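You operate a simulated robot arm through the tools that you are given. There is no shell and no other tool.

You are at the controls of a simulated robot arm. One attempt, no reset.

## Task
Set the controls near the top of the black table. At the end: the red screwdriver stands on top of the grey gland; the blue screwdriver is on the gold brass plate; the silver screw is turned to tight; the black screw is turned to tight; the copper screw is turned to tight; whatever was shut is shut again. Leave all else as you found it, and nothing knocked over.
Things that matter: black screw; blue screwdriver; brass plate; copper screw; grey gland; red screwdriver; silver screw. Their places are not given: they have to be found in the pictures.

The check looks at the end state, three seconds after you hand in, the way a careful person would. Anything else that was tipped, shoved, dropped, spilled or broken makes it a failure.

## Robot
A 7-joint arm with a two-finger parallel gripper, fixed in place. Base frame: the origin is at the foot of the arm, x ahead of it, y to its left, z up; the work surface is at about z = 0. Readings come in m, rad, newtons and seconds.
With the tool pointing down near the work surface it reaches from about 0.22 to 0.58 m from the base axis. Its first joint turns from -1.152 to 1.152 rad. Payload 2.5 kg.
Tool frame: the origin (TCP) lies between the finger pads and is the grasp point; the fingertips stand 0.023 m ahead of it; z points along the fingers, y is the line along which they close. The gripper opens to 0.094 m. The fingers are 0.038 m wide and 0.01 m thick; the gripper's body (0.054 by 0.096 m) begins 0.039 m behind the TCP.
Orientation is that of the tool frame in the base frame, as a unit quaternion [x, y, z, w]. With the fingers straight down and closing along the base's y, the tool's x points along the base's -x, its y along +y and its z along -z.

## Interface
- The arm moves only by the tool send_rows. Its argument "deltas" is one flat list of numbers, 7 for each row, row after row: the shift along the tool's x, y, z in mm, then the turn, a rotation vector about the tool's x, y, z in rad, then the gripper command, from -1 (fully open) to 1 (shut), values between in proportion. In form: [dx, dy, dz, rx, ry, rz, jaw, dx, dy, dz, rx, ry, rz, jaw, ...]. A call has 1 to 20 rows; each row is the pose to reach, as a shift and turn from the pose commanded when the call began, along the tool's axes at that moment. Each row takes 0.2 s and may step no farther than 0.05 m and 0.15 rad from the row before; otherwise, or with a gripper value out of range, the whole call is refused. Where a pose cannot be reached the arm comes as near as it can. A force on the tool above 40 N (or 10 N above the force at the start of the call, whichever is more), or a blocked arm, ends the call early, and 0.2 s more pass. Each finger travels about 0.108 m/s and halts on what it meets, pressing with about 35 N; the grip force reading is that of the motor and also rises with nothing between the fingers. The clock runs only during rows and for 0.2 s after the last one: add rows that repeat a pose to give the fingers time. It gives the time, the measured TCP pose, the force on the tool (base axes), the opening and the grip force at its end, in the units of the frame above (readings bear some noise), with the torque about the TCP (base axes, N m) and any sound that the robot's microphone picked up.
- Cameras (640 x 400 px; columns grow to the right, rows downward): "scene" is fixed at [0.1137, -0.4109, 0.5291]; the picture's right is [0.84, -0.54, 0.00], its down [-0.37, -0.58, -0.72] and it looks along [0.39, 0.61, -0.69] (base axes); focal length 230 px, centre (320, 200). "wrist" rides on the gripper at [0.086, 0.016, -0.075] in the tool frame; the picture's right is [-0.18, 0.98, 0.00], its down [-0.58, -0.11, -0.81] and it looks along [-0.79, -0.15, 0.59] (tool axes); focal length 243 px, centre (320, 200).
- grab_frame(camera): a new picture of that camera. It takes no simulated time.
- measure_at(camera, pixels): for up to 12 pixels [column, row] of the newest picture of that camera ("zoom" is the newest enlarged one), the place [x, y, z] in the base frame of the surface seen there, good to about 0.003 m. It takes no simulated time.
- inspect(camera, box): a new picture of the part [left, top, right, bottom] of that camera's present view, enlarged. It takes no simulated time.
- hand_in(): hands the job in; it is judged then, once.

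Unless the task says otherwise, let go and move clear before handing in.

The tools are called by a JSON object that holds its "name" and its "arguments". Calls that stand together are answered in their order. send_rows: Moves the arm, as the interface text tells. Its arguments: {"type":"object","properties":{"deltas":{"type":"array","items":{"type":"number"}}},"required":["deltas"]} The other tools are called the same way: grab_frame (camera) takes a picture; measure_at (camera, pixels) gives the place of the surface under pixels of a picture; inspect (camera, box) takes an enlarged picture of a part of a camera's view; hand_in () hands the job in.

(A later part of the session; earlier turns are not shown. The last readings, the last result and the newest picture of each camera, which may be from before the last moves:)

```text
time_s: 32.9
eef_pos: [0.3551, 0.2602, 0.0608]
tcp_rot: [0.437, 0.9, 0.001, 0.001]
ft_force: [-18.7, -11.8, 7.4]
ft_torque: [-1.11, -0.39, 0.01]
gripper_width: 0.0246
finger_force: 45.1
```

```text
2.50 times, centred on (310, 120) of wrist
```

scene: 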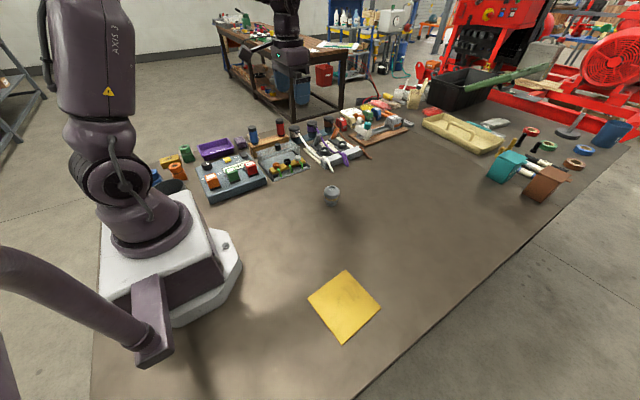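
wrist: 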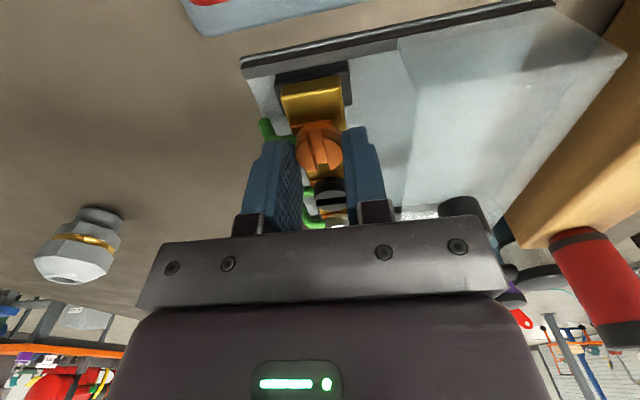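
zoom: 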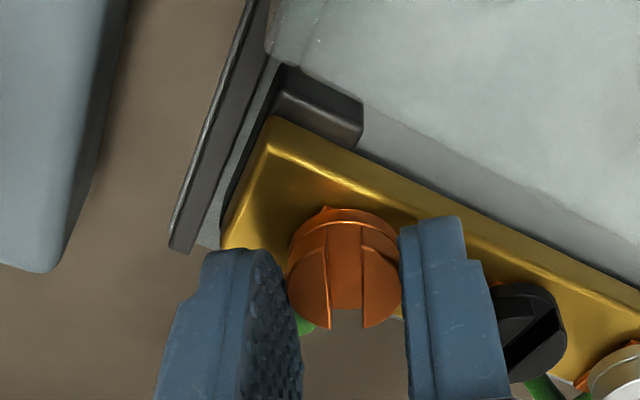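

The copper slot follows the fingers (zoom (345,265)). I'll nudge to relieve the side force and keep turning, watching that the right finger stays clear of the black head.

{"name": "send_rows", "arguments": {"deltas": [0.1, -0.5, 0, 0, 0, 0, 1, 0.1, -0.5, 0, 0, 0, 0.1, 1, 0.1, -0.5, 0, 0, 0, 0.2, 1, 0.1, -0.5, 0, 0, 0, 0.3, 1, 0.1, -0.5, 0, 0, 0, 0.4, 1]}}

{"name": "inspect", "arguments": {"camera": "wrist", "box": [210, 40, 410, 200]}}

```text
time_s: 34.0
eef_pos: [0.3552, 0.2609, 0.0608]
tcp_rot: [0.607, 0.794, 0.004, 0.0]
ft_force: [-16.7, -4.5, -2.0]
ft_torque: [-0.51, 0.05, 0.02]
gripper_width: 0.0248
finger_force: 45.2
```

```text
2.50 times, centred on (310, 120) of wrist
```

zoom: 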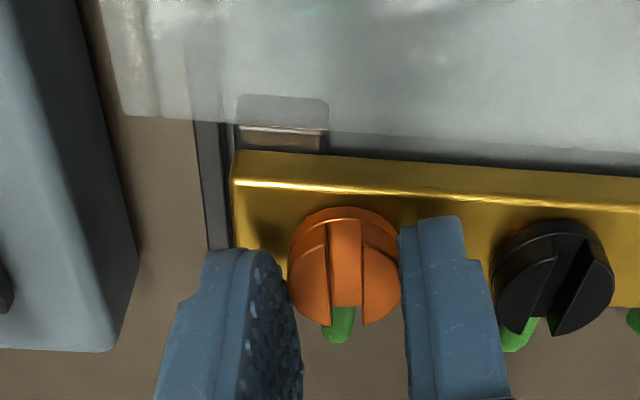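

Still turning freely at 1.30 rad with low z torque. I'll go on through the expected 90° stop and a little beyond.

{"name": "send_rows", "arguments": {"deltas": [0, -0.3, 0, 0, 0, 0, 1, 0, -0.3, 0, 0, 0, 0.08, 1, 0, -0.3, 0, 0, 0, 0.16, 1, 0, -0.3, 0, 0, 0, 0.24, 1, 0, -0.3, 0, 0, 0, 0.32, 1, 0, -0.3, 0, 0, 0, 0.4, 1]}}

{"name": "inspect", "arguments": {"camera": "wrist", "box": [210, 40, 410, 200]}}

```text
time_s: 35.5
eef_pos: [0.3541, 0.2613, 0.0624]
tcp_rot: [0.753, 0.658, 0.005, 0.0]
ft_force: [-16.4, -7.2, 21.0]
ft_torque: [-0.41, 0.78, 0.55]
gripper_width: 0.0248
finger_force: 44.7
```

```text
2.50 times, centred on (310, 120) of wrist
```

zoom: 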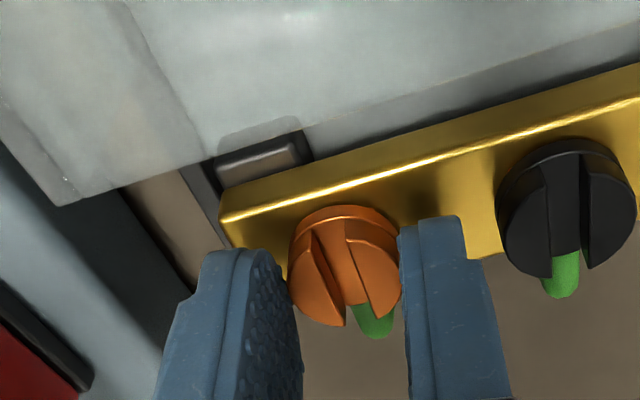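

Torque z is 0.55 N m and the slot is square to the bar over its wire, so the copper screw is at its stop. I'll release, lift and check all three.

{"name": "send_rows", "arguments": {"deltas": [0, 0, 0, 0, 0, 0, 0.38, 0, 0, 0, 0, 0, 0, 0.38, 0, 0, -15, 0, 0, 0, 0.38, 0, 0, -40, 0, 0, 0, 0.38, 0, 0, -80, 0, 0, 0, 0.38, 0, 0, -120, 0, 0, 0, 0.38]}}

{"name": "grab_frame", "arguments": {"camera": "scene"}}

{"name": "grab_frame", "arguments": {"camera": "wrist"}}

{"name": "inspect", "arguments": {"camera": "scene", "box": [262, 140, 312, 180]}}

```text
time_s: 36.9
eef_pos: [0.354, 0.2583, 0.1829]
tcp_rot: [0.752, 0.659, 0.004, 0.0]
ft_force: [-0.1, 0.3, 0.5]
ft_torque: [-0.01, -0.01, 0.01]
gripper_width: 0.0288
finger_force: 0.1
```

```text
taken
```

scene: 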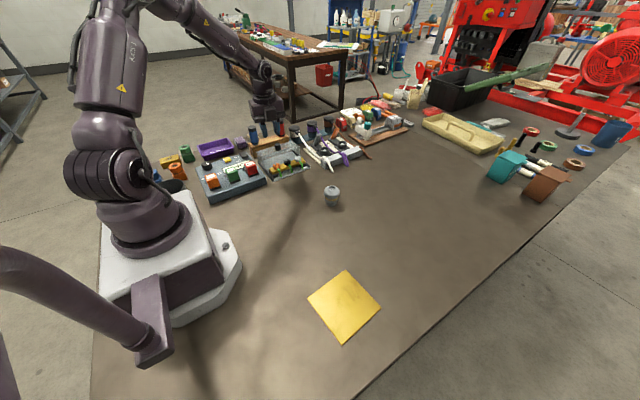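

```text
taken
```

wrist: 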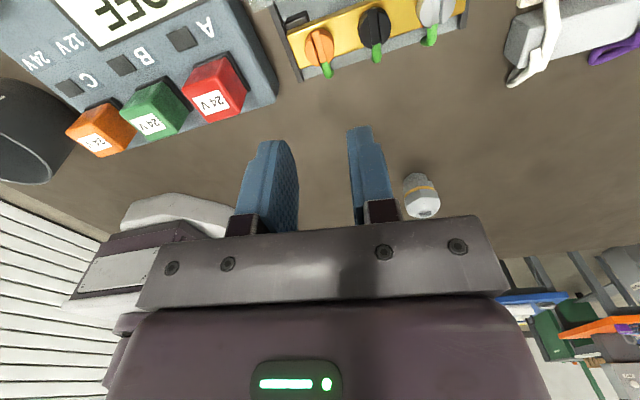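

```text
10.00 times, centred on (287, 160) of scene
```

zoom: 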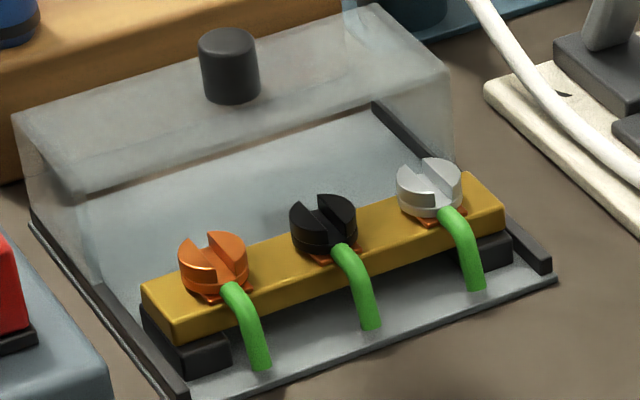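

All three slots are now square to the bar and the cover is where it was. Next I'll move above the blue screwdriver (about (0.341, 0.421), top z≈0.122) with the gripper turned back and opened.

{"name": "send_rows", "arguments": {"deltas": [13, -3, -7, 0, 0, -0.142, 0.2, 26, -6, -7, 0, 0, -0.284, 0, 39, -9, -7, 0, 0, -0.426, -0.2, 52, -12, -7, 0, 0, -0.568, -0.3, 65, -15, -7, 0, 0, -0.71, -0.4, 78, -18, -7, 0, 0, -0.852, -0.4, 91, -21, -7, 0, 0, -0.994, -0.4, 104, -25, -7, 0, 0, -1.136, -0.4, 118, -28, -7, 0, 0, -1.278, -0.4, 131, -31, -7, 0, 0, -1.42, -0.4, 144, -34, -7, 0, 0, -1.562, -0.4, 157.4, -37.4, -7, 0, 0, -1.703, -0.4, 157.4, -37.4, -7, 0, 0, -1.703, -0.4]}}

{"name": "grab_frame", "arguments": {"camera": "wrist"}}

{"name": "inspect", "arguments": {"camera": "wrist", "box": [200, 0, 520, 200]}}

```text
time_s: 39.6
eef_pos: [0.3373, 0.4197, 0.189]
tcp_rot: [-0.002, 1.0, 0.003, 0.004]
ft_force: [0.0, 0.9, 0.7]
ft_torque: [0.0, 0.01, -0.03]
gripper_width: 0.0657
finger_force: 0.0
```

```text
taken
```

wrist: 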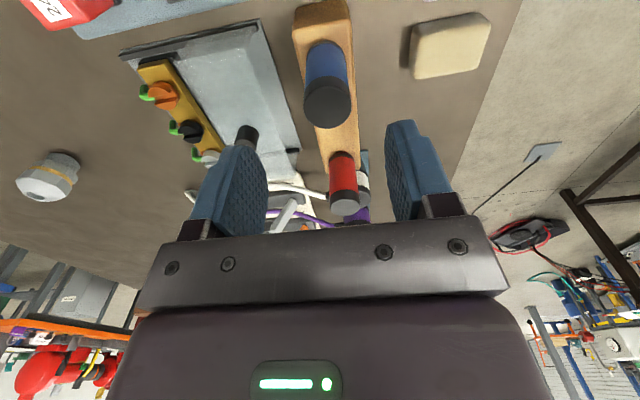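

```text
2.00 times, centred on (360, 100) of wrist
```

zoom: 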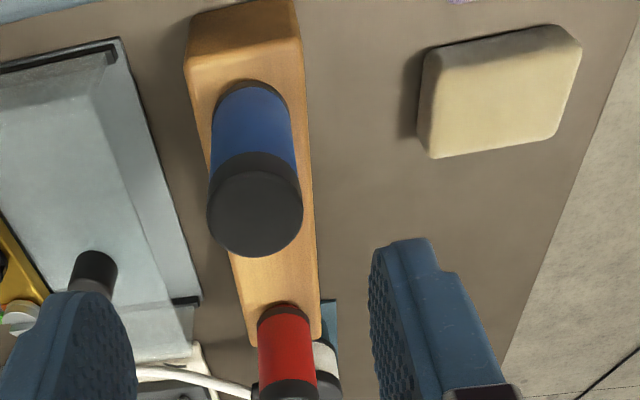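

The blue cap is at wrist (327,105). I'll measure its top and sides, and the red one, for position and height.

{"name": "measure_at", "arguments": {"camera": "zoom", "pixels": [[255, 210], [220, 210], [290, 210], [255, 245], [255, 175], [255, 110], [250, 280], [200, 120], [287, 330], [287, 390], [262, 75], [325, 360]]}}

{"name": "measure_at", "arguments": {"camera": "wrist", "pixels": [[327, 105], [310, 105], [343, 105], [327, 120], [327, 92], [345, 207], [345, 180], [335, 212], [355, 212]]}}

```text
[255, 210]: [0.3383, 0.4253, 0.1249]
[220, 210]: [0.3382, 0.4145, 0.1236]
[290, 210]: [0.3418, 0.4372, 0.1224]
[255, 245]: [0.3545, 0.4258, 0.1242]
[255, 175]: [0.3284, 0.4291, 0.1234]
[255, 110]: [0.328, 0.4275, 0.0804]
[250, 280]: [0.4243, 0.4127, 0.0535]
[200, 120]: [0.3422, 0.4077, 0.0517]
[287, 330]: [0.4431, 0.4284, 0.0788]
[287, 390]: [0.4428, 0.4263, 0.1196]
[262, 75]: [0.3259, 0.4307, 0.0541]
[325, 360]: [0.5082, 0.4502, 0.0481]
```

```text
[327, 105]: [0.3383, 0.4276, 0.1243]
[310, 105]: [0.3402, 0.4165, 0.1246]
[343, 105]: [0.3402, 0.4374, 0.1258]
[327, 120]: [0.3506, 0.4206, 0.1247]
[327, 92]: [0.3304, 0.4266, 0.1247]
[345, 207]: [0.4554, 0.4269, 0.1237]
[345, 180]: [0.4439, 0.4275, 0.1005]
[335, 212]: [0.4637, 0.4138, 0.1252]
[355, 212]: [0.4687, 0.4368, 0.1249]
```

The blue cap centre is about (0.3405, 0.4255) with its top at 0.1245 and ~30 mm across. I'll lower the fingers around its handle.

{"name": "send_rows", "arguments": {"deltas": [-3, 6, 25, 0, 0, 0, -0.4, -3, 6, 50, 0, 0, 0, -0.4, -3, 6, 75, 0, 0, 0, -0.4, -3, 6, 93, 0, 0, 0, -0.4, -3, 6, 93, 0, 0, 0, -0.4]}}

{"name": "grab_frame", "arguments": {"camera": "wrist"}}

{"name": "inspect", "arguments": {"camera": "scene", "box": [220, 100, 316, 160]}}

```text
time_s: 40.9
eef_pos: [0.3418, 0.4275, 0.0953]
tcp_rot: [0.0, 1.0, 0.002, 0.004]
ft_force: [0.0, 0.3, -0.1]
ft_torque: [-0.04, 0.02, 0.03]
gripper_width: 0.0657
finger_force: 0.1
```

```text
taken
```

wrist: 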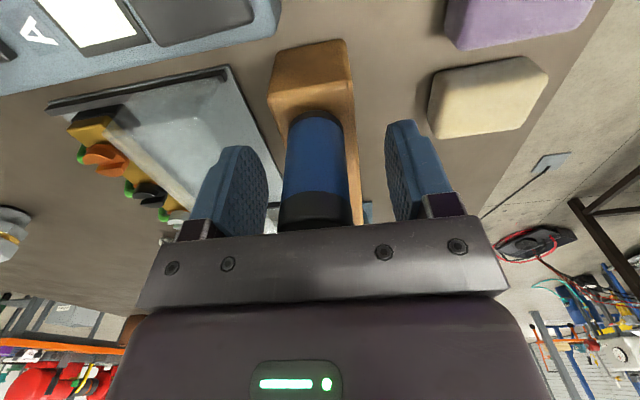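

```text
6.67 times, centred on (268, 130) of scene
```

zoom: 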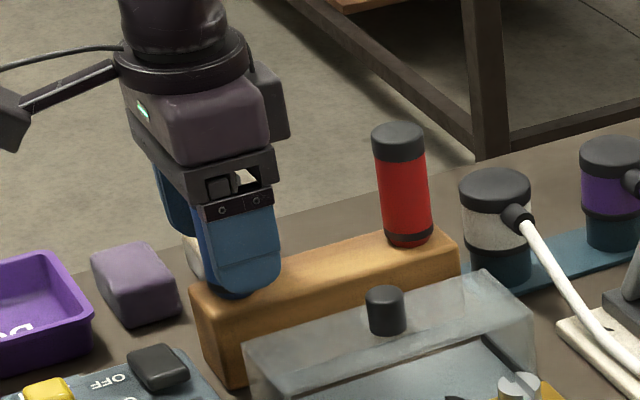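

The fingers straddle the blue handle (wrist (317,170)). I'll close and read the grip before lifting.

{"name": "send_rows", "arguments": {"deltas": [0, 0, 0, 0, 0, 0, 1, 0, 0, 0, 0, 0, 0, 1, 0, 0, 0, 0, 0, 0, 1]}}

```text
time_s: 41.6
eef_pos: [0.341, 0.4273, 0.0965]
tcp_rot: [0.0, 1.0, 0.003, 0.004]
ft_force: [1.0, -0.2, -0.4]
ft_torque: [-0.01, -0.02, 0.0]
gripper_width: 0.0265
finger_force: 35.6
```

Gripped at 26.5 mm. I'll lift it straight up slowly and watch the force.

{"name": "send_rows", "arguments": {"deltas": [0, 0, -10, 0, 0, 0, 1, 0, 0, -20, 0, 0, 0, 1, 0, 0, -30, 0, 0, 0, 1, 0, 0, -40, 0, 0, 0, 1, 0, 0, -50, 0, 0, 0, 1, 0, 0, -60, 0, 0, 0, 1, 0, 0, -70, 0, 0, 0, 1, 0, 0, -80, 0, 0, 0, 1, 0, 0, -90, 0, 0, 0, 1, 0, 0, -100, 0, 0, 0, 1]}}

{"name": "grab_frame", "arguments": {"camera": "scene"}}

{"name": "inspect", "arguments": {"camera": "scene", "box": [205, 80, 317, 150]}}

{"name": "grab_frame", "arguments": {"camera": "wrist"}}

```text
time_s: 43.9
eef_pos: [0.3405, 0.4265, 0.1962]
tcp_rot: [0.0, 1.0, 0.003, 0.003]
ft_force: [0.8, 0.4, -1.8]
ft_torque: [-0.01, 0.02, 0.0]
gripper_width: 0.0267
finger_force: 35.4
```

```text
taken
```

scene: 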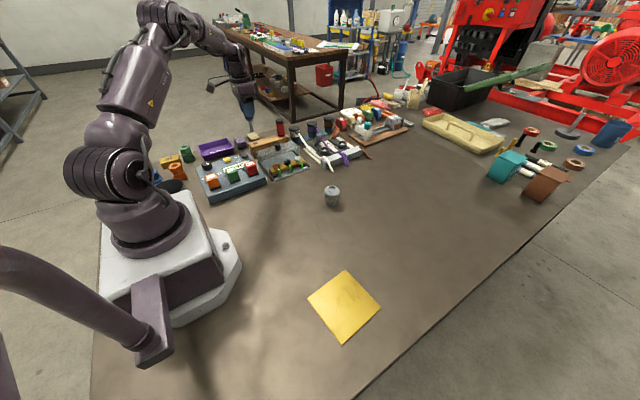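

```text
5.71 times, centred on (261, 115) of scene
```

zoom: 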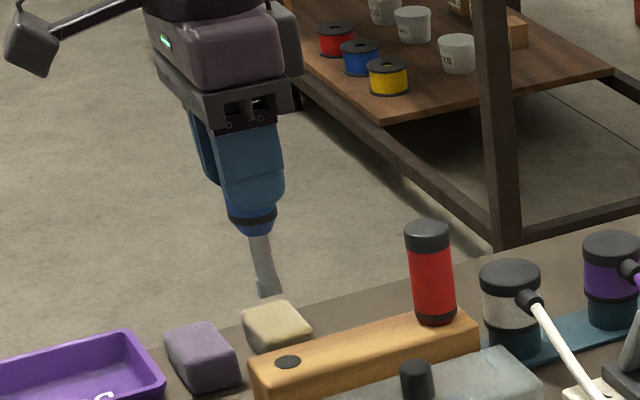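

```text
taken
```

wrist: 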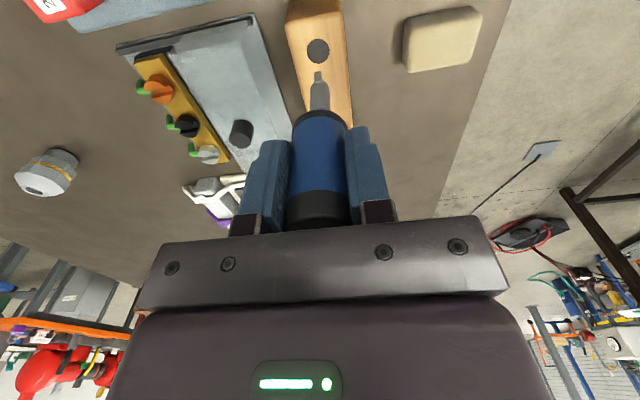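

The blue screwdriver is out of the rack, with a blade about 50 mm long below its handle; the force reads about −1.8 N (its weight). I'll carry it high across to above the brass plate, turning the gripper on the way so it can later be laid down.

{"name": "send_rows", "arguments": {"deltas": [0, 0, -32, 0, 0, 0, 1, 0, 0, -64, 0, 0, 0, 1, 4.1, -43, -64, 0, 0, -0.05, 1, 8.3, -86, -64, 0, 0, -0.101, 1, 12.4, -129, -64, 0, 0, -0.151, 1, 16.5, -172, -64, 0, 0, -0.202, 1, 20.6, -215, -64, 0, 0, -0.252, 1, 24.8, -258, -64, 0, 0, -0.302, 1, 28.9, -301, -64, 0, 0, -0.353, 1, 33, -344, -64, 0, 0, -0.403, 1, 37.1, -387, -64, 0, 0, -0.453, 1, 41.3, -430, -64, 0, 0, -0.504, 1, 45.4, -473, -64, 0, 0, -0.554, 1, 49.5, -516, -64, 0, 0, -0.605, 1, 53.6, -559, -64, 0, 0, -0.655, 1, 57.8, -602, -64, 0, 0, -0.705, 1, 61.9, -645, -64, 0, 0, -0.756, 1, 66, -688, -64, 0, 0, -0.806, 1, 66, -688, -64, 0, 0, -0.806, 1]}}

{"name": "grab_frame", "arguments": {"camera": "scene"}}

{"name": "grab_frame", "arguments": {"camera": "wrist"}}

```text
time_s: 47.9
eef_pos: [0.274, -0.2632, 0.2572]
tcp_rot: [-0.393, 0.92, 0.001, 0.004]
ft_force: [0.2, 1.1, -0.7]
ft_torque: [0.0, 0.0, 0.0]
gripper_width: 0.0265
finger_force: 35.1
```

```text
taken
```

scene: 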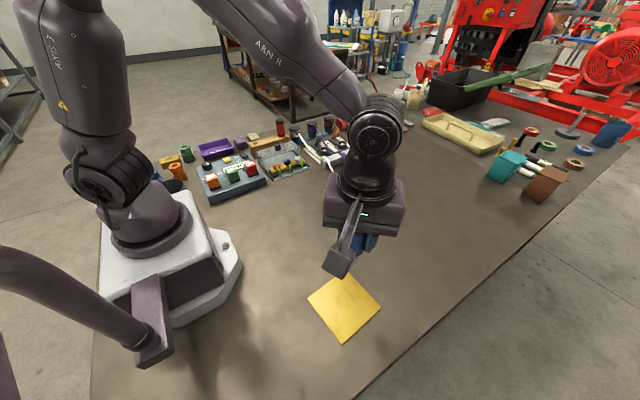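

```text
taken
```

wrist: 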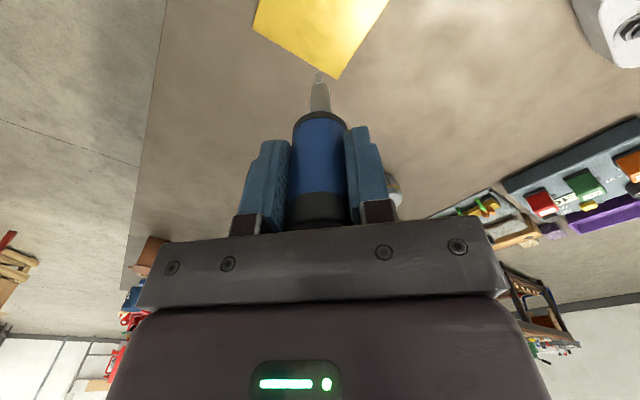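

The arm is above the plate with the screwdriver held. I'll test tilting about the closing axis (camera side up) in free air before committing.

{"name": "send_rows", "arguments": {"deltas": [0, 0, 0, 0, 0.12, 0, 1, 0, 0, 0, 0, 0.24, 0, 1, 0, 0, 0, 0, 0.36, 0, 1, 0, 0, 0, 0, 0.48, 0, 1, 0, 0, 0, 0, 0.6, 0, 1, 0, 0, 0, 0, 0.6, 0, 1]}}

{"name": "grab_frame", "arguments": {"camera": "scene"}}

```text
time_s: 49.2
eef_pos: [0.2746, -0.2632, 0.2575]
tcp_rot: [-0.375, 0.88, -0.117, -0.268]
ft_force: [0.3, 0.0, -0.6]
ft_torque: [0.01, -0.01, 0.03]
gripper_width: 0.0002
finger_force: 35.3
```

```text
taken
```

scene: 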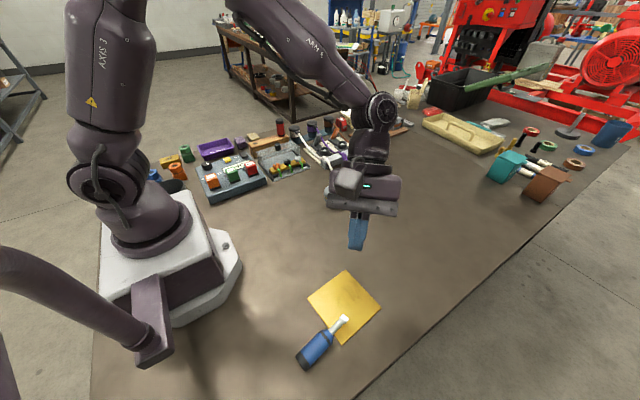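

The grip reading fell to 0.0002 m: the screwdriver slipped out during the tilt and now lies at scene (315,350), its blade on the plate's edge at (345,320). I'll measure how it lies before recovering it.

{"name": "inspect", "arguments": {"camera": "scene", "box": [270, 255, 400, 385]}}

{"name": "measure_at", "arguments": {"camera": "scene", "pixels": [[300, 362], [307, 356], [315, 349], [323, 341], [330, 335], [338, 327], [345, 319], [345, 270], [309, 300], [343, 342], [380, 307], [345, 305]]}}

{"name": "grab_frame", "arguments": {"camera": "wrist"}}

```text
3.08 times, centred on (335, 320) of scene
```

zoom: 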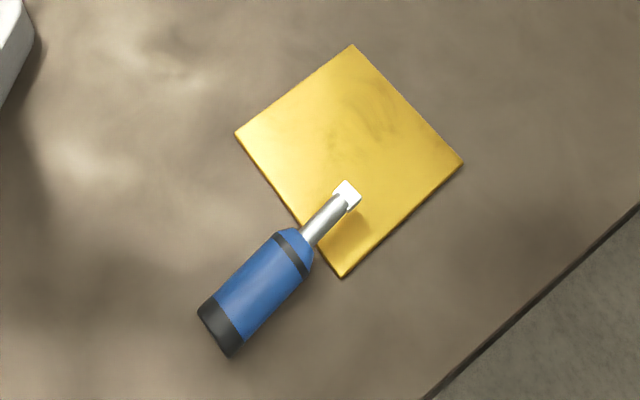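

```text
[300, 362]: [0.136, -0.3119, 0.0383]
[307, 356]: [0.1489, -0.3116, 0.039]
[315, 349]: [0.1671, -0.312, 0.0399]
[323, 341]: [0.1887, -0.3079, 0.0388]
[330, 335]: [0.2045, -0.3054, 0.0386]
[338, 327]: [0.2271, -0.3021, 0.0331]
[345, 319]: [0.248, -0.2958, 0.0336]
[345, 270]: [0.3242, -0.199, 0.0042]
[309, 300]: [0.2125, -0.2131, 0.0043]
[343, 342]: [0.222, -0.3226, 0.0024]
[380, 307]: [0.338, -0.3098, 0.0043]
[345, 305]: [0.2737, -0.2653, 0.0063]
```

```text
taken
```

wrist: 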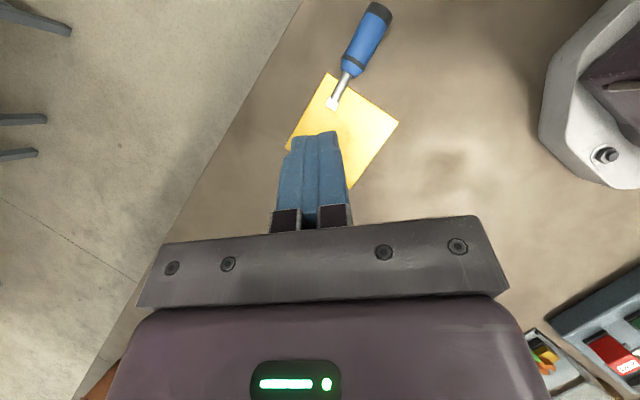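

The measured heights (handle top 0.039 with a 27 mm handle) suggest that it is still in motion. I'll hold still a moment, opening the fingers, and look again.

{"name": "send_rows", "arguments": {"deltas": [0, 0, 0, 0, 0, 0, 0, 0, 0, 0, 0, 0, 0, -0.3]}}

{"name": "inspect", "arguments": {"camera": "scene", "box": [240, 255, 400, 400]}}

{"name": "grab_frame", "arguments": {"camera": "scene"}}

```text
time_s: 49.9
eef_pos: [0.2736, -0.2625, 0.2567]
tcp_rot: [-0.375, 0.88, -0.114, -0.267]
ft_force: [0.5, -0.4, 0.7]
ft_torque: [0.0, -0.01, 0.0]
gripper_width: 0.061
finger_force: 0.1
```

```text
2.76 times, centred on (320, 328) of scene
```

zoom: 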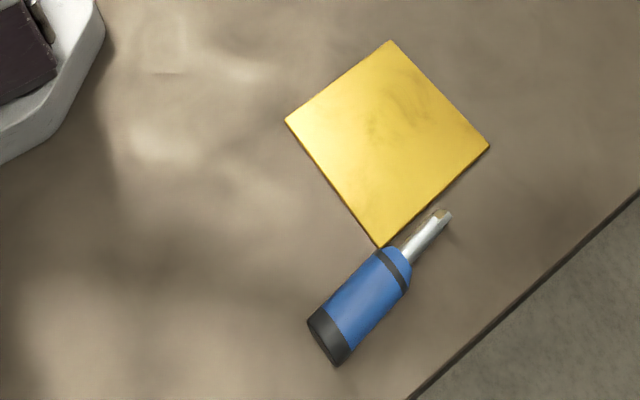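

```text
taken
```

scene: 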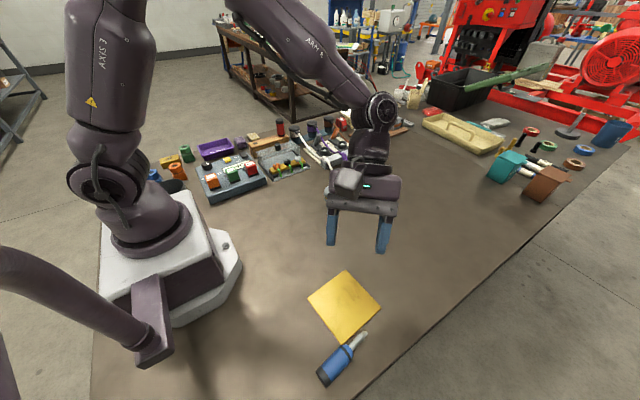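

It is rolling toward the table's near edge. I'll measure exactly where it is now before acting; measuring takes no simulated time.

{"name": "measure_at", "arguments": {"camera": "scene", "pixels": [[325, 377], [331, 370], [337, 364], [343, 357], [349, 350], [355, 344], [362, 336], [343, 342], [380, 307], [309, 300], [345, 270], [365, 375]]}}

{"name": "inspect", "arguments": {"camera": "scene", "box": [300, 325, 390, 400]}}

{"name": "grab_frame", "arguments": {"camera": "wrist"}}

```text
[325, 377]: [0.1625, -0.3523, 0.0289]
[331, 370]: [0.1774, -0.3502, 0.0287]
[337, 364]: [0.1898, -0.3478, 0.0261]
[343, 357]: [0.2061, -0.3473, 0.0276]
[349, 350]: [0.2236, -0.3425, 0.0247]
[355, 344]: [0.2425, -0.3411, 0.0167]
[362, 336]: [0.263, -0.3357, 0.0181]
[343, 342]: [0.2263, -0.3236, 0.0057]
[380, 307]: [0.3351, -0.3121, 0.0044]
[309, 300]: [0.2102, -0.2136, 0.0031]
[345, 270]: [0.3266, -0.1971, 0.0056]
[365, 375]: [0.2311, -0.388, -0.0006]
```

```text
5.33 times, centred on (345, 362) of scene
```

zoom: 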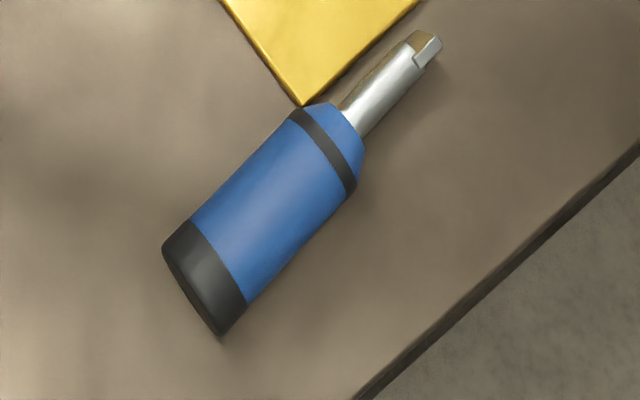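

```text
taken
```

wrist: 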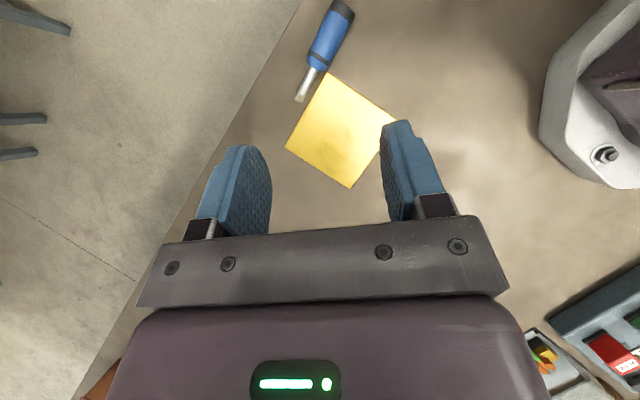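

The handle lies on the table at about (0.20, −0.349), having moved ~37 mm toward the edge (y≈−0.40) in 0.6 s. I'll go down at once with fingers fully open, one on each side of it, to contain it.

{"name": "send_rows", "arguments": {"deltas": [-3.4, -5.7, 49.2, -0.064, 0, 0.0956, -1, -6.8, -11.3, 98.4, -0.128, 0, 0.1912, -1, -10.2, -17.0, 147.5, -0.192, 0, 0.2867, -1, -13.6, -22.7, 196.7, -0.256, 0, 0.3823, -1, -17.0, -28.3, 245.9, -0.32, 0, 0.478, -1, -17.5, -29.2, 253.5, -0.3555, 0, 0.531, -1]}}

{"name": "grab_frame", "arguments": {"camera": "scene"}}

{"name": "grab_frame", "arguments": {"camera": "wrist"}}

{"name": "inspect", "arguments": {"camera": "scene", "box": [260, 260, 420, 400]}}

```text
time_s: 51.2
eef_pos: [0.2054, -0.3749, 0.0364]
tcp_rot: [-0.078, 0.954, -0.025, -0.288]
ft_force: [-0.5, 0.1, 0.2]
ft_torque: [0.01, 0.03, -0.03]
gripper_width: 0.0944
finger_force: 0.0
```

```text
taken
```

scene: 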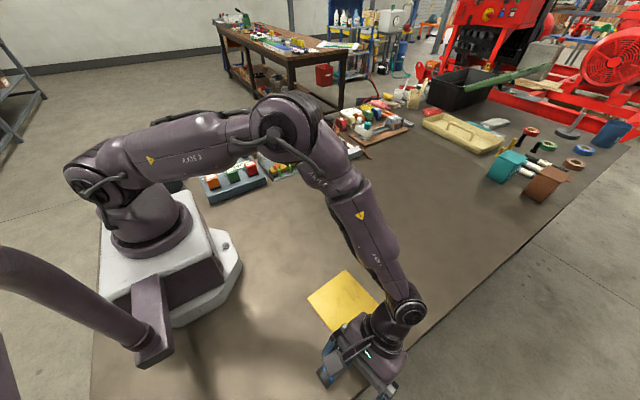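

```text
taken
```

wrist: 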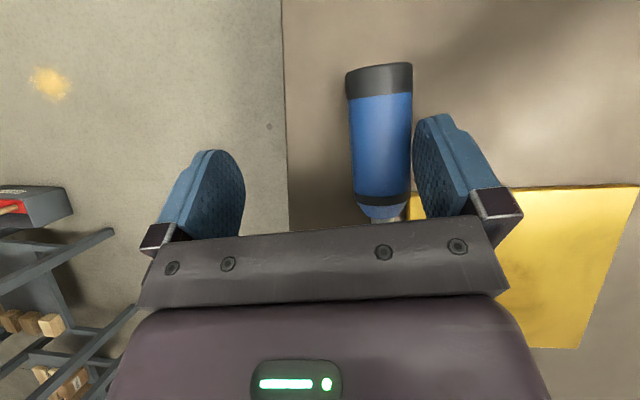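

```text
2.86 times, centred on (340, 330) of scene
```

zoom: 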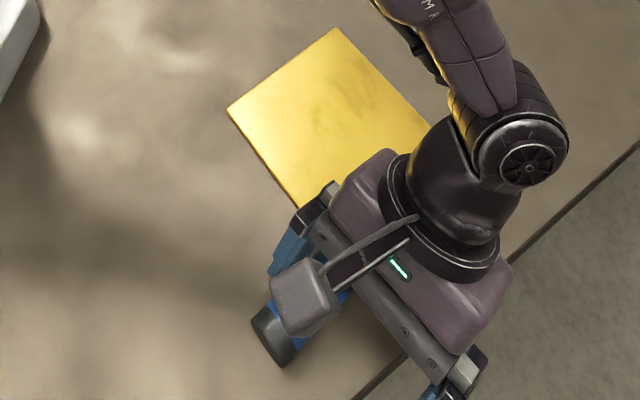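

It is contained: the handle lies between the fingers at wrist (380,150), clear of the table edge (column 285). I'll measure it to centre the grip.

{"name": "measure_at", "arguments": {"camera": "wrist", "pixels": [[380, 90], [380, 110], [380, 130], [380, 150], [380, 170], [382, 190], [382, 200], [352, 150], [410, 150], [383, 212], [300, 150], [440, 230]]}}

{"name": "inspect", "arguments": {"camera": "wrist", "box": [220, 40, 520, 240]}}

```text
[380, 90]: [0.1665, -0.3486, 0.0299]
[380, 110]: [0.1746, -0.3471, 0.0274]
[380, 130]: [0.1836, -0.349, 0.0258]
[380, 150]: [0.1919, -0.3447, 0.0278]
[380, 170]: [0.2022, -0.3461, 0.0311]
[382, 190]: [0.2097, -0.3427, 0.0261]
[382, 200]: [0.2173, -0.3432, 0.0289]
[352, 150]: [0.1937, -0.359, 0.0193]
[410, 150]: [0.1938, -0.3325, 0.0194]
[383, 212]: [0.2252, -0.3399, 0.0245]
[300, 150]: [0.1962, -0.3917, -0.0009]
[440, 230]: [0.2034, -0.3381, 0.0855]
```

```text
2.00 times, centred on (370, 140) of wrist
```

zoom: 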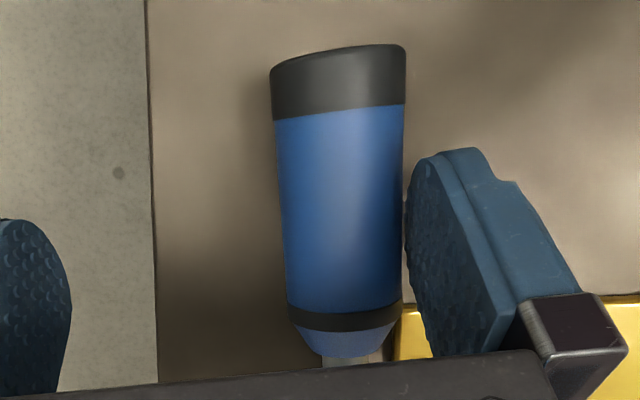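

The handle's axis runs along y≈−0.346 at x 0.16–0.225 and it has stopped moving. I'll bring the gripper upright, centre it over the handle and narrow the fingers, without touching it yet.

{"name": "send_rows", "arguments": {"deltas": [0.4, 5.8, 0.4, 0, -0.117, 0, -1, 0.8, 11.5, 0.7, 0, -0.235, 0, -0.85, 1.2, 17.3, 1.1, 0, -0.352, 0, -0.65, 1.6, 23, 1.4, 0, -0.47, 0, -0.45, 2.0, 28.8, 1.8, 0, -0.587, 0, -0.25, 2.0, 28.8, 1.8, 0, -0.587, 0, -0.06]}}

{"name": "grab_frame", "arguments": {"camera": "wrist"}}

{"name": "inspect", "arguments": {"camera": "scene", "box": [260, 260, 420, 400]}}

```text
time_s: 52.6
eef_pos: [0.2015, -0.3467, 0.0351]
tcp_rot: [-0.084, 0.996, -0.001, -0.001]
ft_force: [-0.1, 0.3, 0.3]
ft_torque: [0.02, -0.03, -0.04]
gripper_width: 0.0499
finger_force: 0.0
```

```text
taken
```

wrist: 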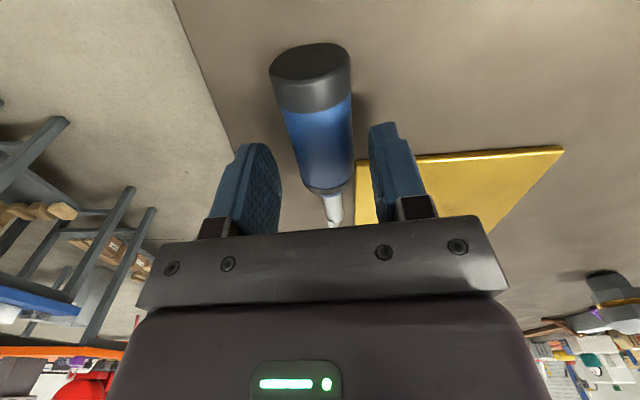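

```text
2.86 times, centred on (340, 330) of scene
```

zoom: 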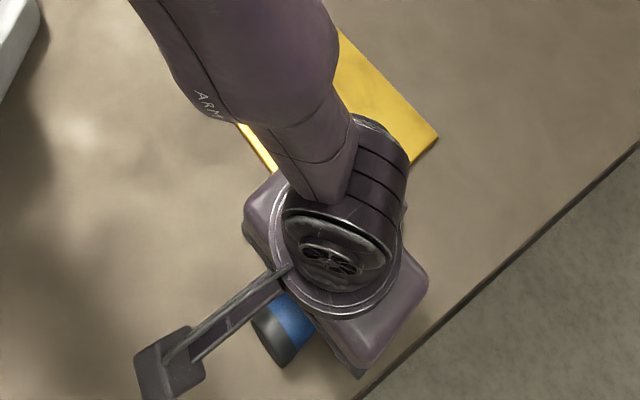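

The upright gripper straddles the handle. I'll lower 5 mm, align the yaw slightly, and close on it.

{"name": "send_rows", "arguments": {"deltas": [0, 0, 2.5, 0, 0, 0.03, -0.06, 0, 0, 5, 0, 0, 0.055, -0.06, 0, 0, 5, 0, 0, 0.055, 0.2, 0, 0, 5, 0, 0, 0.055, 0.6, 0, 0, 5, 0, 0, 0.055, 1, 0, 0, 5, 0, 0, 0.055, 1]}}

{"name": "grab_frame", "arguments": {"camera": "wrist"}}

```text
time_s: 54.0
eef_pos: [0.201, -0.3464, 0.0319]
tcp_rot: [-0.056, 0.998, -0.001, -0.001]
ft_force: [0.9, -0.3, -0.2]
ft_torque: [0.04, -0.03, 0.24]
gripper_width: 0.0172
finger_force: 34.5
```

```text
taken
```

wrist: 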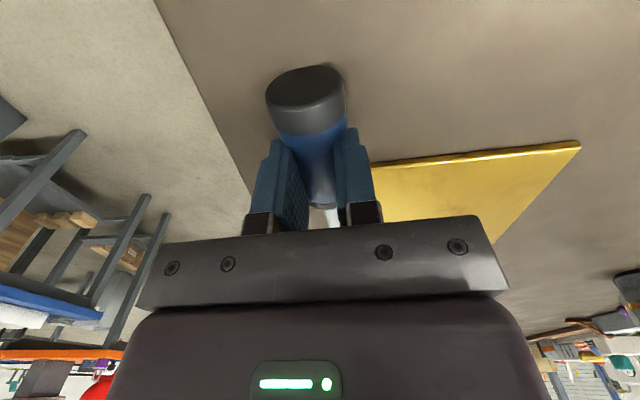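

The opening is 17 mm, narrower than the handle, and the cap looks raised in the picture, so the grip is probably on the tapered collar. I'll inspect before lifting anything.

{"name": "inspect", "arguments": {"camera": "scene", "box": [290, 300, 390, 400]}}

{"name": "inspect", "arguments": {"camera": "wrist", "box": [220, 40, 420, 240]}}

{"name": "measure_at", "arguments": {"camera": "wrist", "pixels": [[305, 85], [275, 90], [335, 85], [305, 125], [320, 150], [320, 175], [322, 195], [300, 70], [330, 215]]}}

```text
4.00 times, centred on (340, 350) of scene
```

zoom: 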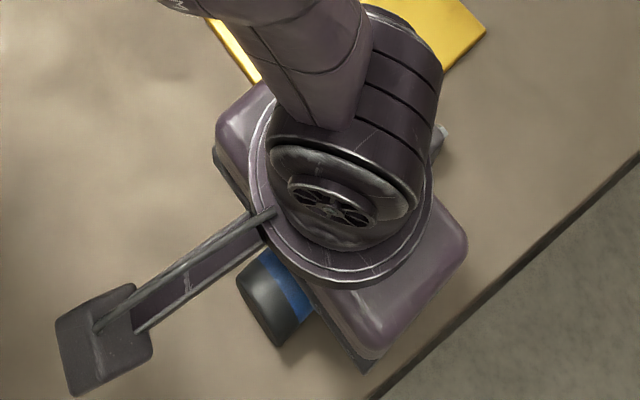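

```text
2.00 times, centred on (320, 140) of wrist
```

zoom: 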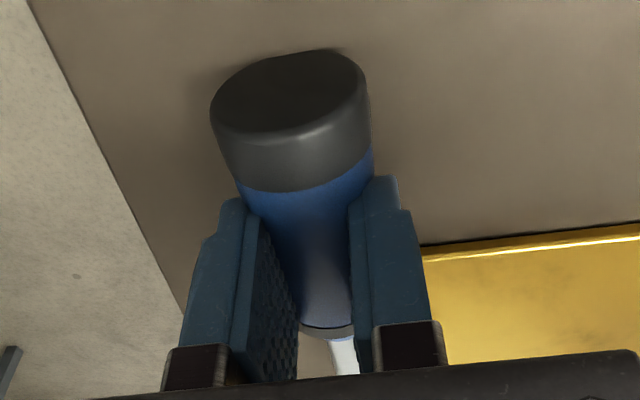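

```text
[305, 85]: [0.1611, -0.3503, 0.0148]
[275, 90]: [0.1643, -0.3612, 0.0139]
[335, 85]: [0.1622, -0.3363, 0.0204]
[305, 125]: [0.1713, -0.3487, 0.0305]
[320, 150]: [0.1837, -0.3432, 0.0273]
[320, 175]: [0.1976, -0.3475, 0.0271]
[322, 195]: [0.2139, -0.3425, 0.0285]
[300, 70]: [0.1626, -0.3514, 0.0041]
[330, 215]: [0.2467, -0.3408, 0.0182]
```

The handle still lies flat (its top is z≈0.027 along its length). I'll measure the fingertips' own height in the picture to understand the 17 mm opening.

{"name": "measure_at", "arguments": {"camera": "wrist", "pixels": [[272, 145], [278, 142], [266, 165], [349, 131], [356, 130], [364, 150], [285, 170], [290, 190], [300, 210], [345, 160], [350, 190], [370, 175]]}}

{"name": "send_rows", "arguments": {"deltas": [0, 0, 0, 0, 0, 0, 1]}}

{"name": "grab_frame", "arguments": {"camera": "wrist"}}

```text
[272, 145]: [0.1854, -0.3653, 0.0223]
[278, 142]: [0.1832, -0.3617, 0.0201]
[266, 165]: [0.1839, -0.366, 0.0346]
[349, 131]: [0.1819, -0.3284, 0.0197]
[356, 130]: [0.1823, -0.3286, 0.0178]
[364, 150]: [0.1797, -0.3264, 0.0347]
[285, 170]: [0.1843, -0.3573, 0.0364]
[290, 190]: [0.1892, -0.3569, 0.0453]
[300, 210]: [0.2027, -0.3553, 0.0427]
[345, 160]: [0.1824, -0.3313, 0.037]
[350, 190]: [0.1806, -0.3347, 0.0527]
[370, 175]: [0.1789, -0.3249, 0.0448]
```

```text
time_s: 54.5
eef_pos: [0.2012, -0.3465, 0.0305]
tcp_rot: [-0.056, 0.998, -0.003, -0.001]
ft_force: [0.1, -0.2, 1.0]
ft_torque: [-0.04, -0.05, -0.02]
gripper_width: 0.0175
finger_force: 34.6
```

```text
taken
```

wrist: 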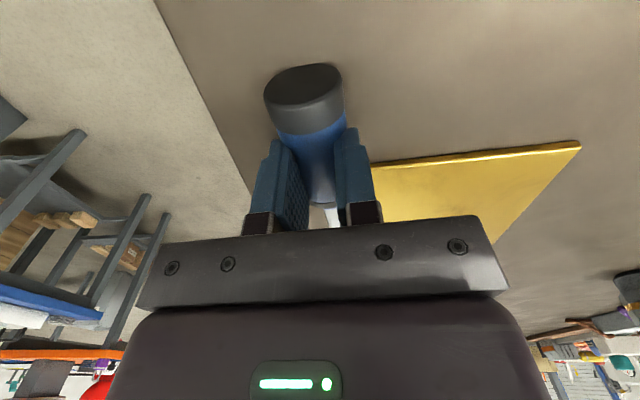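

The fingers really are 17.5 mm apart and steady at 34.6 N with no side torque, so they have hold of something solid in the handle's core. I'll lift 10 mm gently to test the hold.

{"name": "send_rows", "arguments": {"deltas": [0, 0, -2, 0, 0, 0, 1, 0, 0, -4, 0, 0, 0, 1, 0, 0, -7, 0, 0, 0, 1, 0, 0, -10, 0, 0, 0, 1, 0, 0, -10, 0, 0, 0, 1]}}

{"name": "grab_frame", "arguments": {"camera": "wrist"}}

{"name": "inspect", "arguments": {"camera": "scene", "box": [290, 300, 390, 400]}}

```text
time_s: 55.6
eef_pos: [0.2007, -0.3463, 0.0402]
tcp_rot: [-0.056, 0.998, -0.001, -0.001]
ft_force: [0.0, -0.7, -0.8]
ft_torque: [0.01, -0.04, 0.01]
gripper_width: 0.0264
finger_force: 35.0
```

```text
taken
```

wrist: 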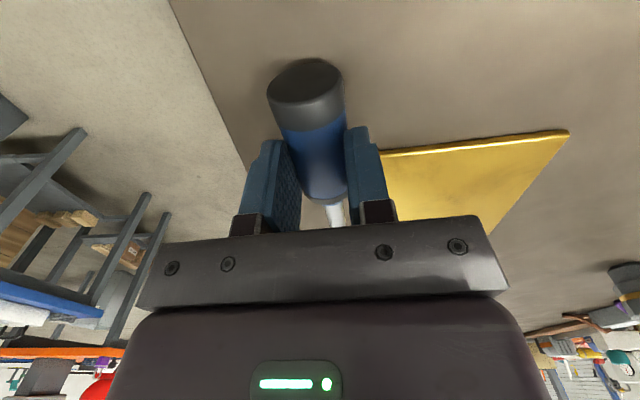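

```text
4.00 times, centred on (340, 350) of scene
```

zoom: 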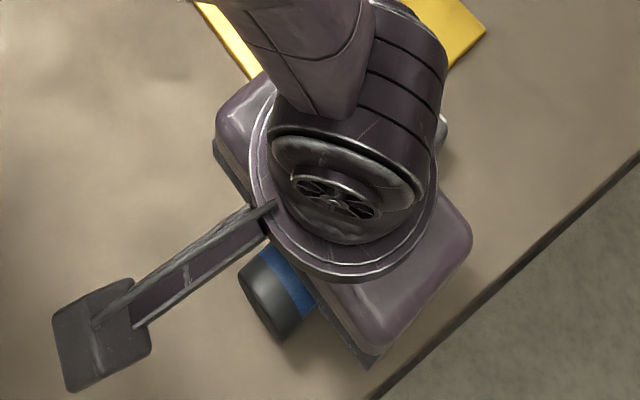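

The opening went to 26.4 mm as I raised. I'll measure whether the handle came up with the fingers.

{"name": "measure_at", "arguments": {"camera": "wrist", "pixels": [[305, 115], [315, 140], [318, 160], [322, 185], [335, 212], [305, 85], [302, 64], [280, 100], [340, 95], [270, 150], [355, 135]]}}

{"name": "inspect", "arguments": {"camera": "wrist", "box": [220, 40, 420, 240]}}

```text
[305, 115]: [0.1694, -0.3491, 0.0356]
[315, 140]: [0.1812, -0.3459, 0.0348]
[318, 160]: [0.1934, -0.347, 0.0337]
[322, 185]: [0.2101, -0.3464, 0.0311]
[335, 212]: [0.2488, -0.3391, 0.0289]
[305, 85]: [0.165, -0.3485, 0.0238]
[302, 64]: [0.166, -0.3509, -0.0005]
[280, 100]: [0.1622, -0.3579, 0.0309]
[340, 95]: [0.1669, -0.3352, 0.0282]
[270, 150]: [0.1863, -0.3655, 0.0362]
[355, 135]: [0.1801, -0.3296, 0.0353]
```

```text
2.00 times, centred on (320, 140) of wrist
```

zoom: 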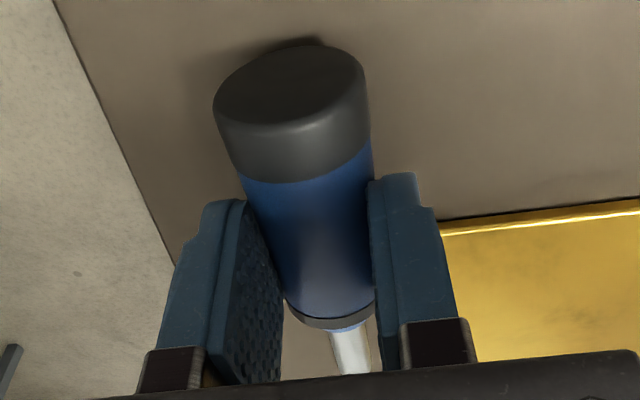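

The handle is held but only by the lowest few millimetres of the pads (its axis is about 4 mm above the fingertips), which is a weak hold. I'll set it back down, open slightly, and regrip with the fingertips lower.

{"name": "send_rows", "arguments": {"deltas": [0, 0, 3, 0, 0, 0, 1, 0, 0, 6, 0, 0, 0, 1, 0, 0, 8, 0, 0, 0, 1, 0, 0, 8, 0, 0, 0, 0.3, 0, 0, 8, 0, 0, 0, 0.1, 0, 0, 8, 0, 0, 0, 0.1]}}

{"name": "grab_frame", "arguments": {"camera": "wrist"}}

```text
time_s: 57.0
eef_pos: [0.2009, -0.3462, 0.0317]
tcp_rot: [-0.055, 0.998, -0.001, -0.001]
ft_force: [0.1, -0.9, -0.4]
ft_torque: [0.0, 0.02, -0.05]
gripper_width: 0.0422
finger_force: 0.3
```

```text
taken
```

wrist: 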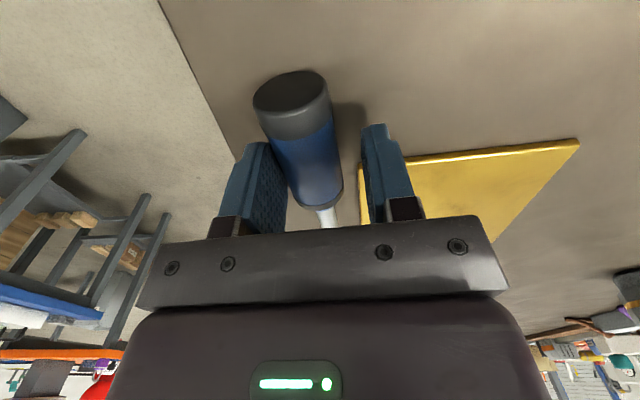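

The handle has settled between the fingers, leaning toward the left one. I'll measure it to centre the regrip.

{"name": "measure_at", "arguments": {"camera": "wrist", "pixels": [[295, 120], [300, 140], [307, 165], [315, 190], [325, 212], [285, 165], [335, 160], [290, 85], [318, 198], [329, 220]]}}

{"name": "inspect", "arguments": {"camera": "wrist", "box": [220, 40, 420, 240]}}

```text
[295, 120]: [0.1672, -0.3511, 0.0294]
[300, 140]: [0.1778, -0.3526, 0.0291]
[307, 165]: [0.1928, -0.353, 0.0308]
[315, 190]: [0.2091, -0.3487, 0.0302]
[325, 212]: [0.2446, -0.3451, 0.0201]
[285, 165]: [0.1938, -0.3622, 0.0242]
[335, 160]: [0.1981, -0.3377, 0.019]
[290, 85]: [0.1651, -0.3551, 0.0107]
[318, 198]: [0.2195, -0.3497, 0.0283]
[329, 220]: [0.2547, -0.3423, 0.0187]
```

```text
2.00 times, centred on (320, 140) of wrist
```

zoom: 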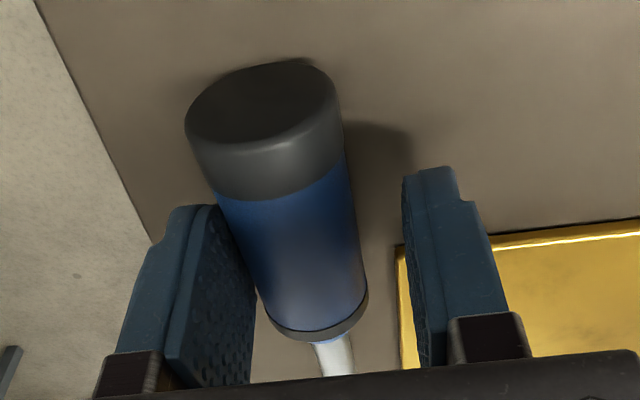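

The axis is now at y≈−0.351. I'll shift −4.5 mm in y, lower the fingertips to about 3 mm above the table, and close again.

{"name": "send_rows", "arguments": {"deltas": [0.5, -4.5, 0, 0, 0, 0, 0.1, 0.5, -4.5, 3, 0, 0, 0, 0.1, 0.5, -4.5, 5, 0, 0, 0, 0.1, 0.5, -4.5, 5, 0, 0, 0, 0.1]}}

{"name": "inspect", "arguments": {"camera": "wrist", "box": [220, 40, 420, 240]}}

```text
time_s: 58.0
eef_pos: [0.2009, -0.3508, 0.0273]
tcp_rot: [-0.056, 0.998, -0.001, -0.001]
ft_force: [0.1, -0.7, -0.2]
ft_torque: [0.02, -0.03, 0.01]
gripper_width: 0.042
finger_force: 0.0
```

```text
2.00 times, centred on (320, 140) of wrist
```

zoom: 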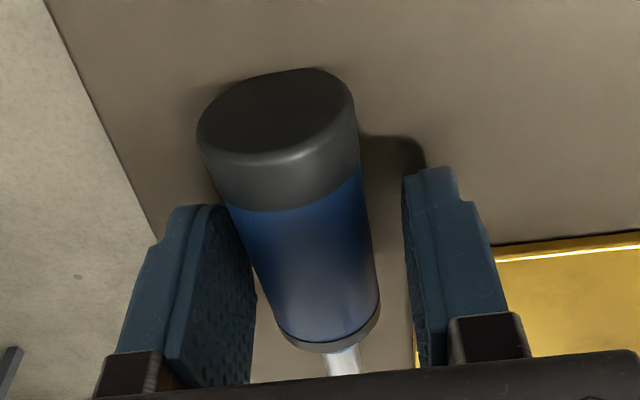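

The handle is well between the pads. I'll close gradually.

{"name": "send_rows", "arguments": {"deltas": [0, 0, 0, 0, 0, 0, 0.25, 0, 0, 0, 0, 0, 0, 0.38, 0, 0, 0, 0, 0, 0, 0.5, 0, 0, 0, 0, 0, 0, 1, 0, 0, 0, 0, 0, 0, 1]}}

{"name": "inspect", "arguments": {"camera": "wrist", "box": [220, 40, 420, 240]}}

```text
time_s: 59.2
eef_pos: [0.2022, -0.3511, 0.0277]
tcp_rot: [-0.056, 0.998, -0.002, 0.0]
ft_force: [-0.2, 1.0, 4.7]
ft_torque: [0.06, -0.22, 0.11]
gripper_width: 0.0211
finger_force: 35.6
```

```text
2.00 times, centred on (320, 140) of wrist
```

zoom: 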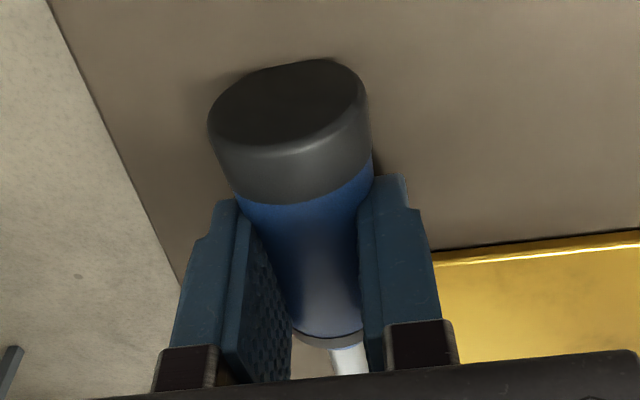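

The opening is 21 mm with a 35.6 N grip. I'll lift slowly in small steps to see how it holds.

{"name": "send_rows", "arguments": {"deltas": [0, 0, -2, 0, 0, 0, 1, 0, 0, -4, 0, 0, 0, 1, 0, 0, -6, 0, 0, 0, 1, 0, 0, -6, 0, 0, 0, 1]}}

{"name": "inspect", "arguments": {"camera": "wrist", "box": [220, 40, 420, 240]}}

{"name": "grab_frame", "arguments": {"camera": "wrist"}}

{"name": "measure_at", "arguments": {"camera": "wrist", "pixels": [[305, 115], [312, 140], [318, 160], [322, 185], [335, 212], [305, 85]]}}

```text
time_s: 60.2
eef_pos: [0.201, -0.3501, 0.0334]
tcp_rot: [-0.056, 0.998, -0.001, -0.001]
ft_force: [0.9, 0.5, 0.3]
ft_torque: [-0.03, 0.01, 0.04]
gripper_width: 0.0252
finger_force: 35.0
```

```text
2.00 times, centred on (320, 140) of wrist
```

zoom: 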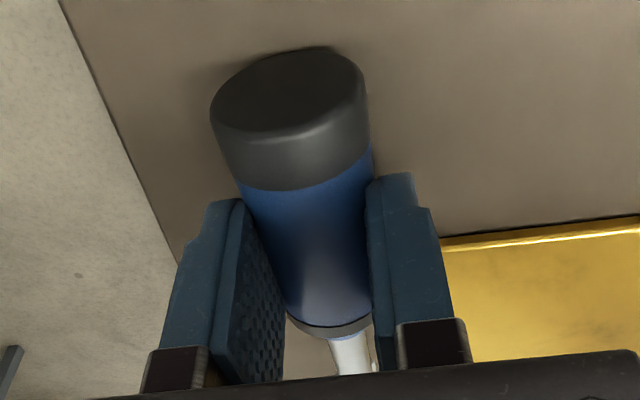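

```text
taken
```

wrist: 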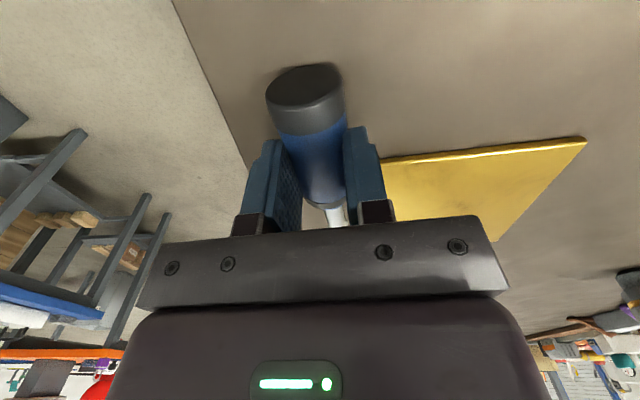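

```text
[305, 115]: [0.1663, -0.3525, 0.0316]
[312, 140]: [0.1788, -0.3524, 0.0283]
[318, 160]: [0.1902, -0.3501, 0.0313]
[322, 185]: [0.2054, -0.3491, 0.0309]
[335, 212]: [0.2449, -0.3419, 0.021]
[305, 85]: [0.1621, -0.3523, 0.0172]
```

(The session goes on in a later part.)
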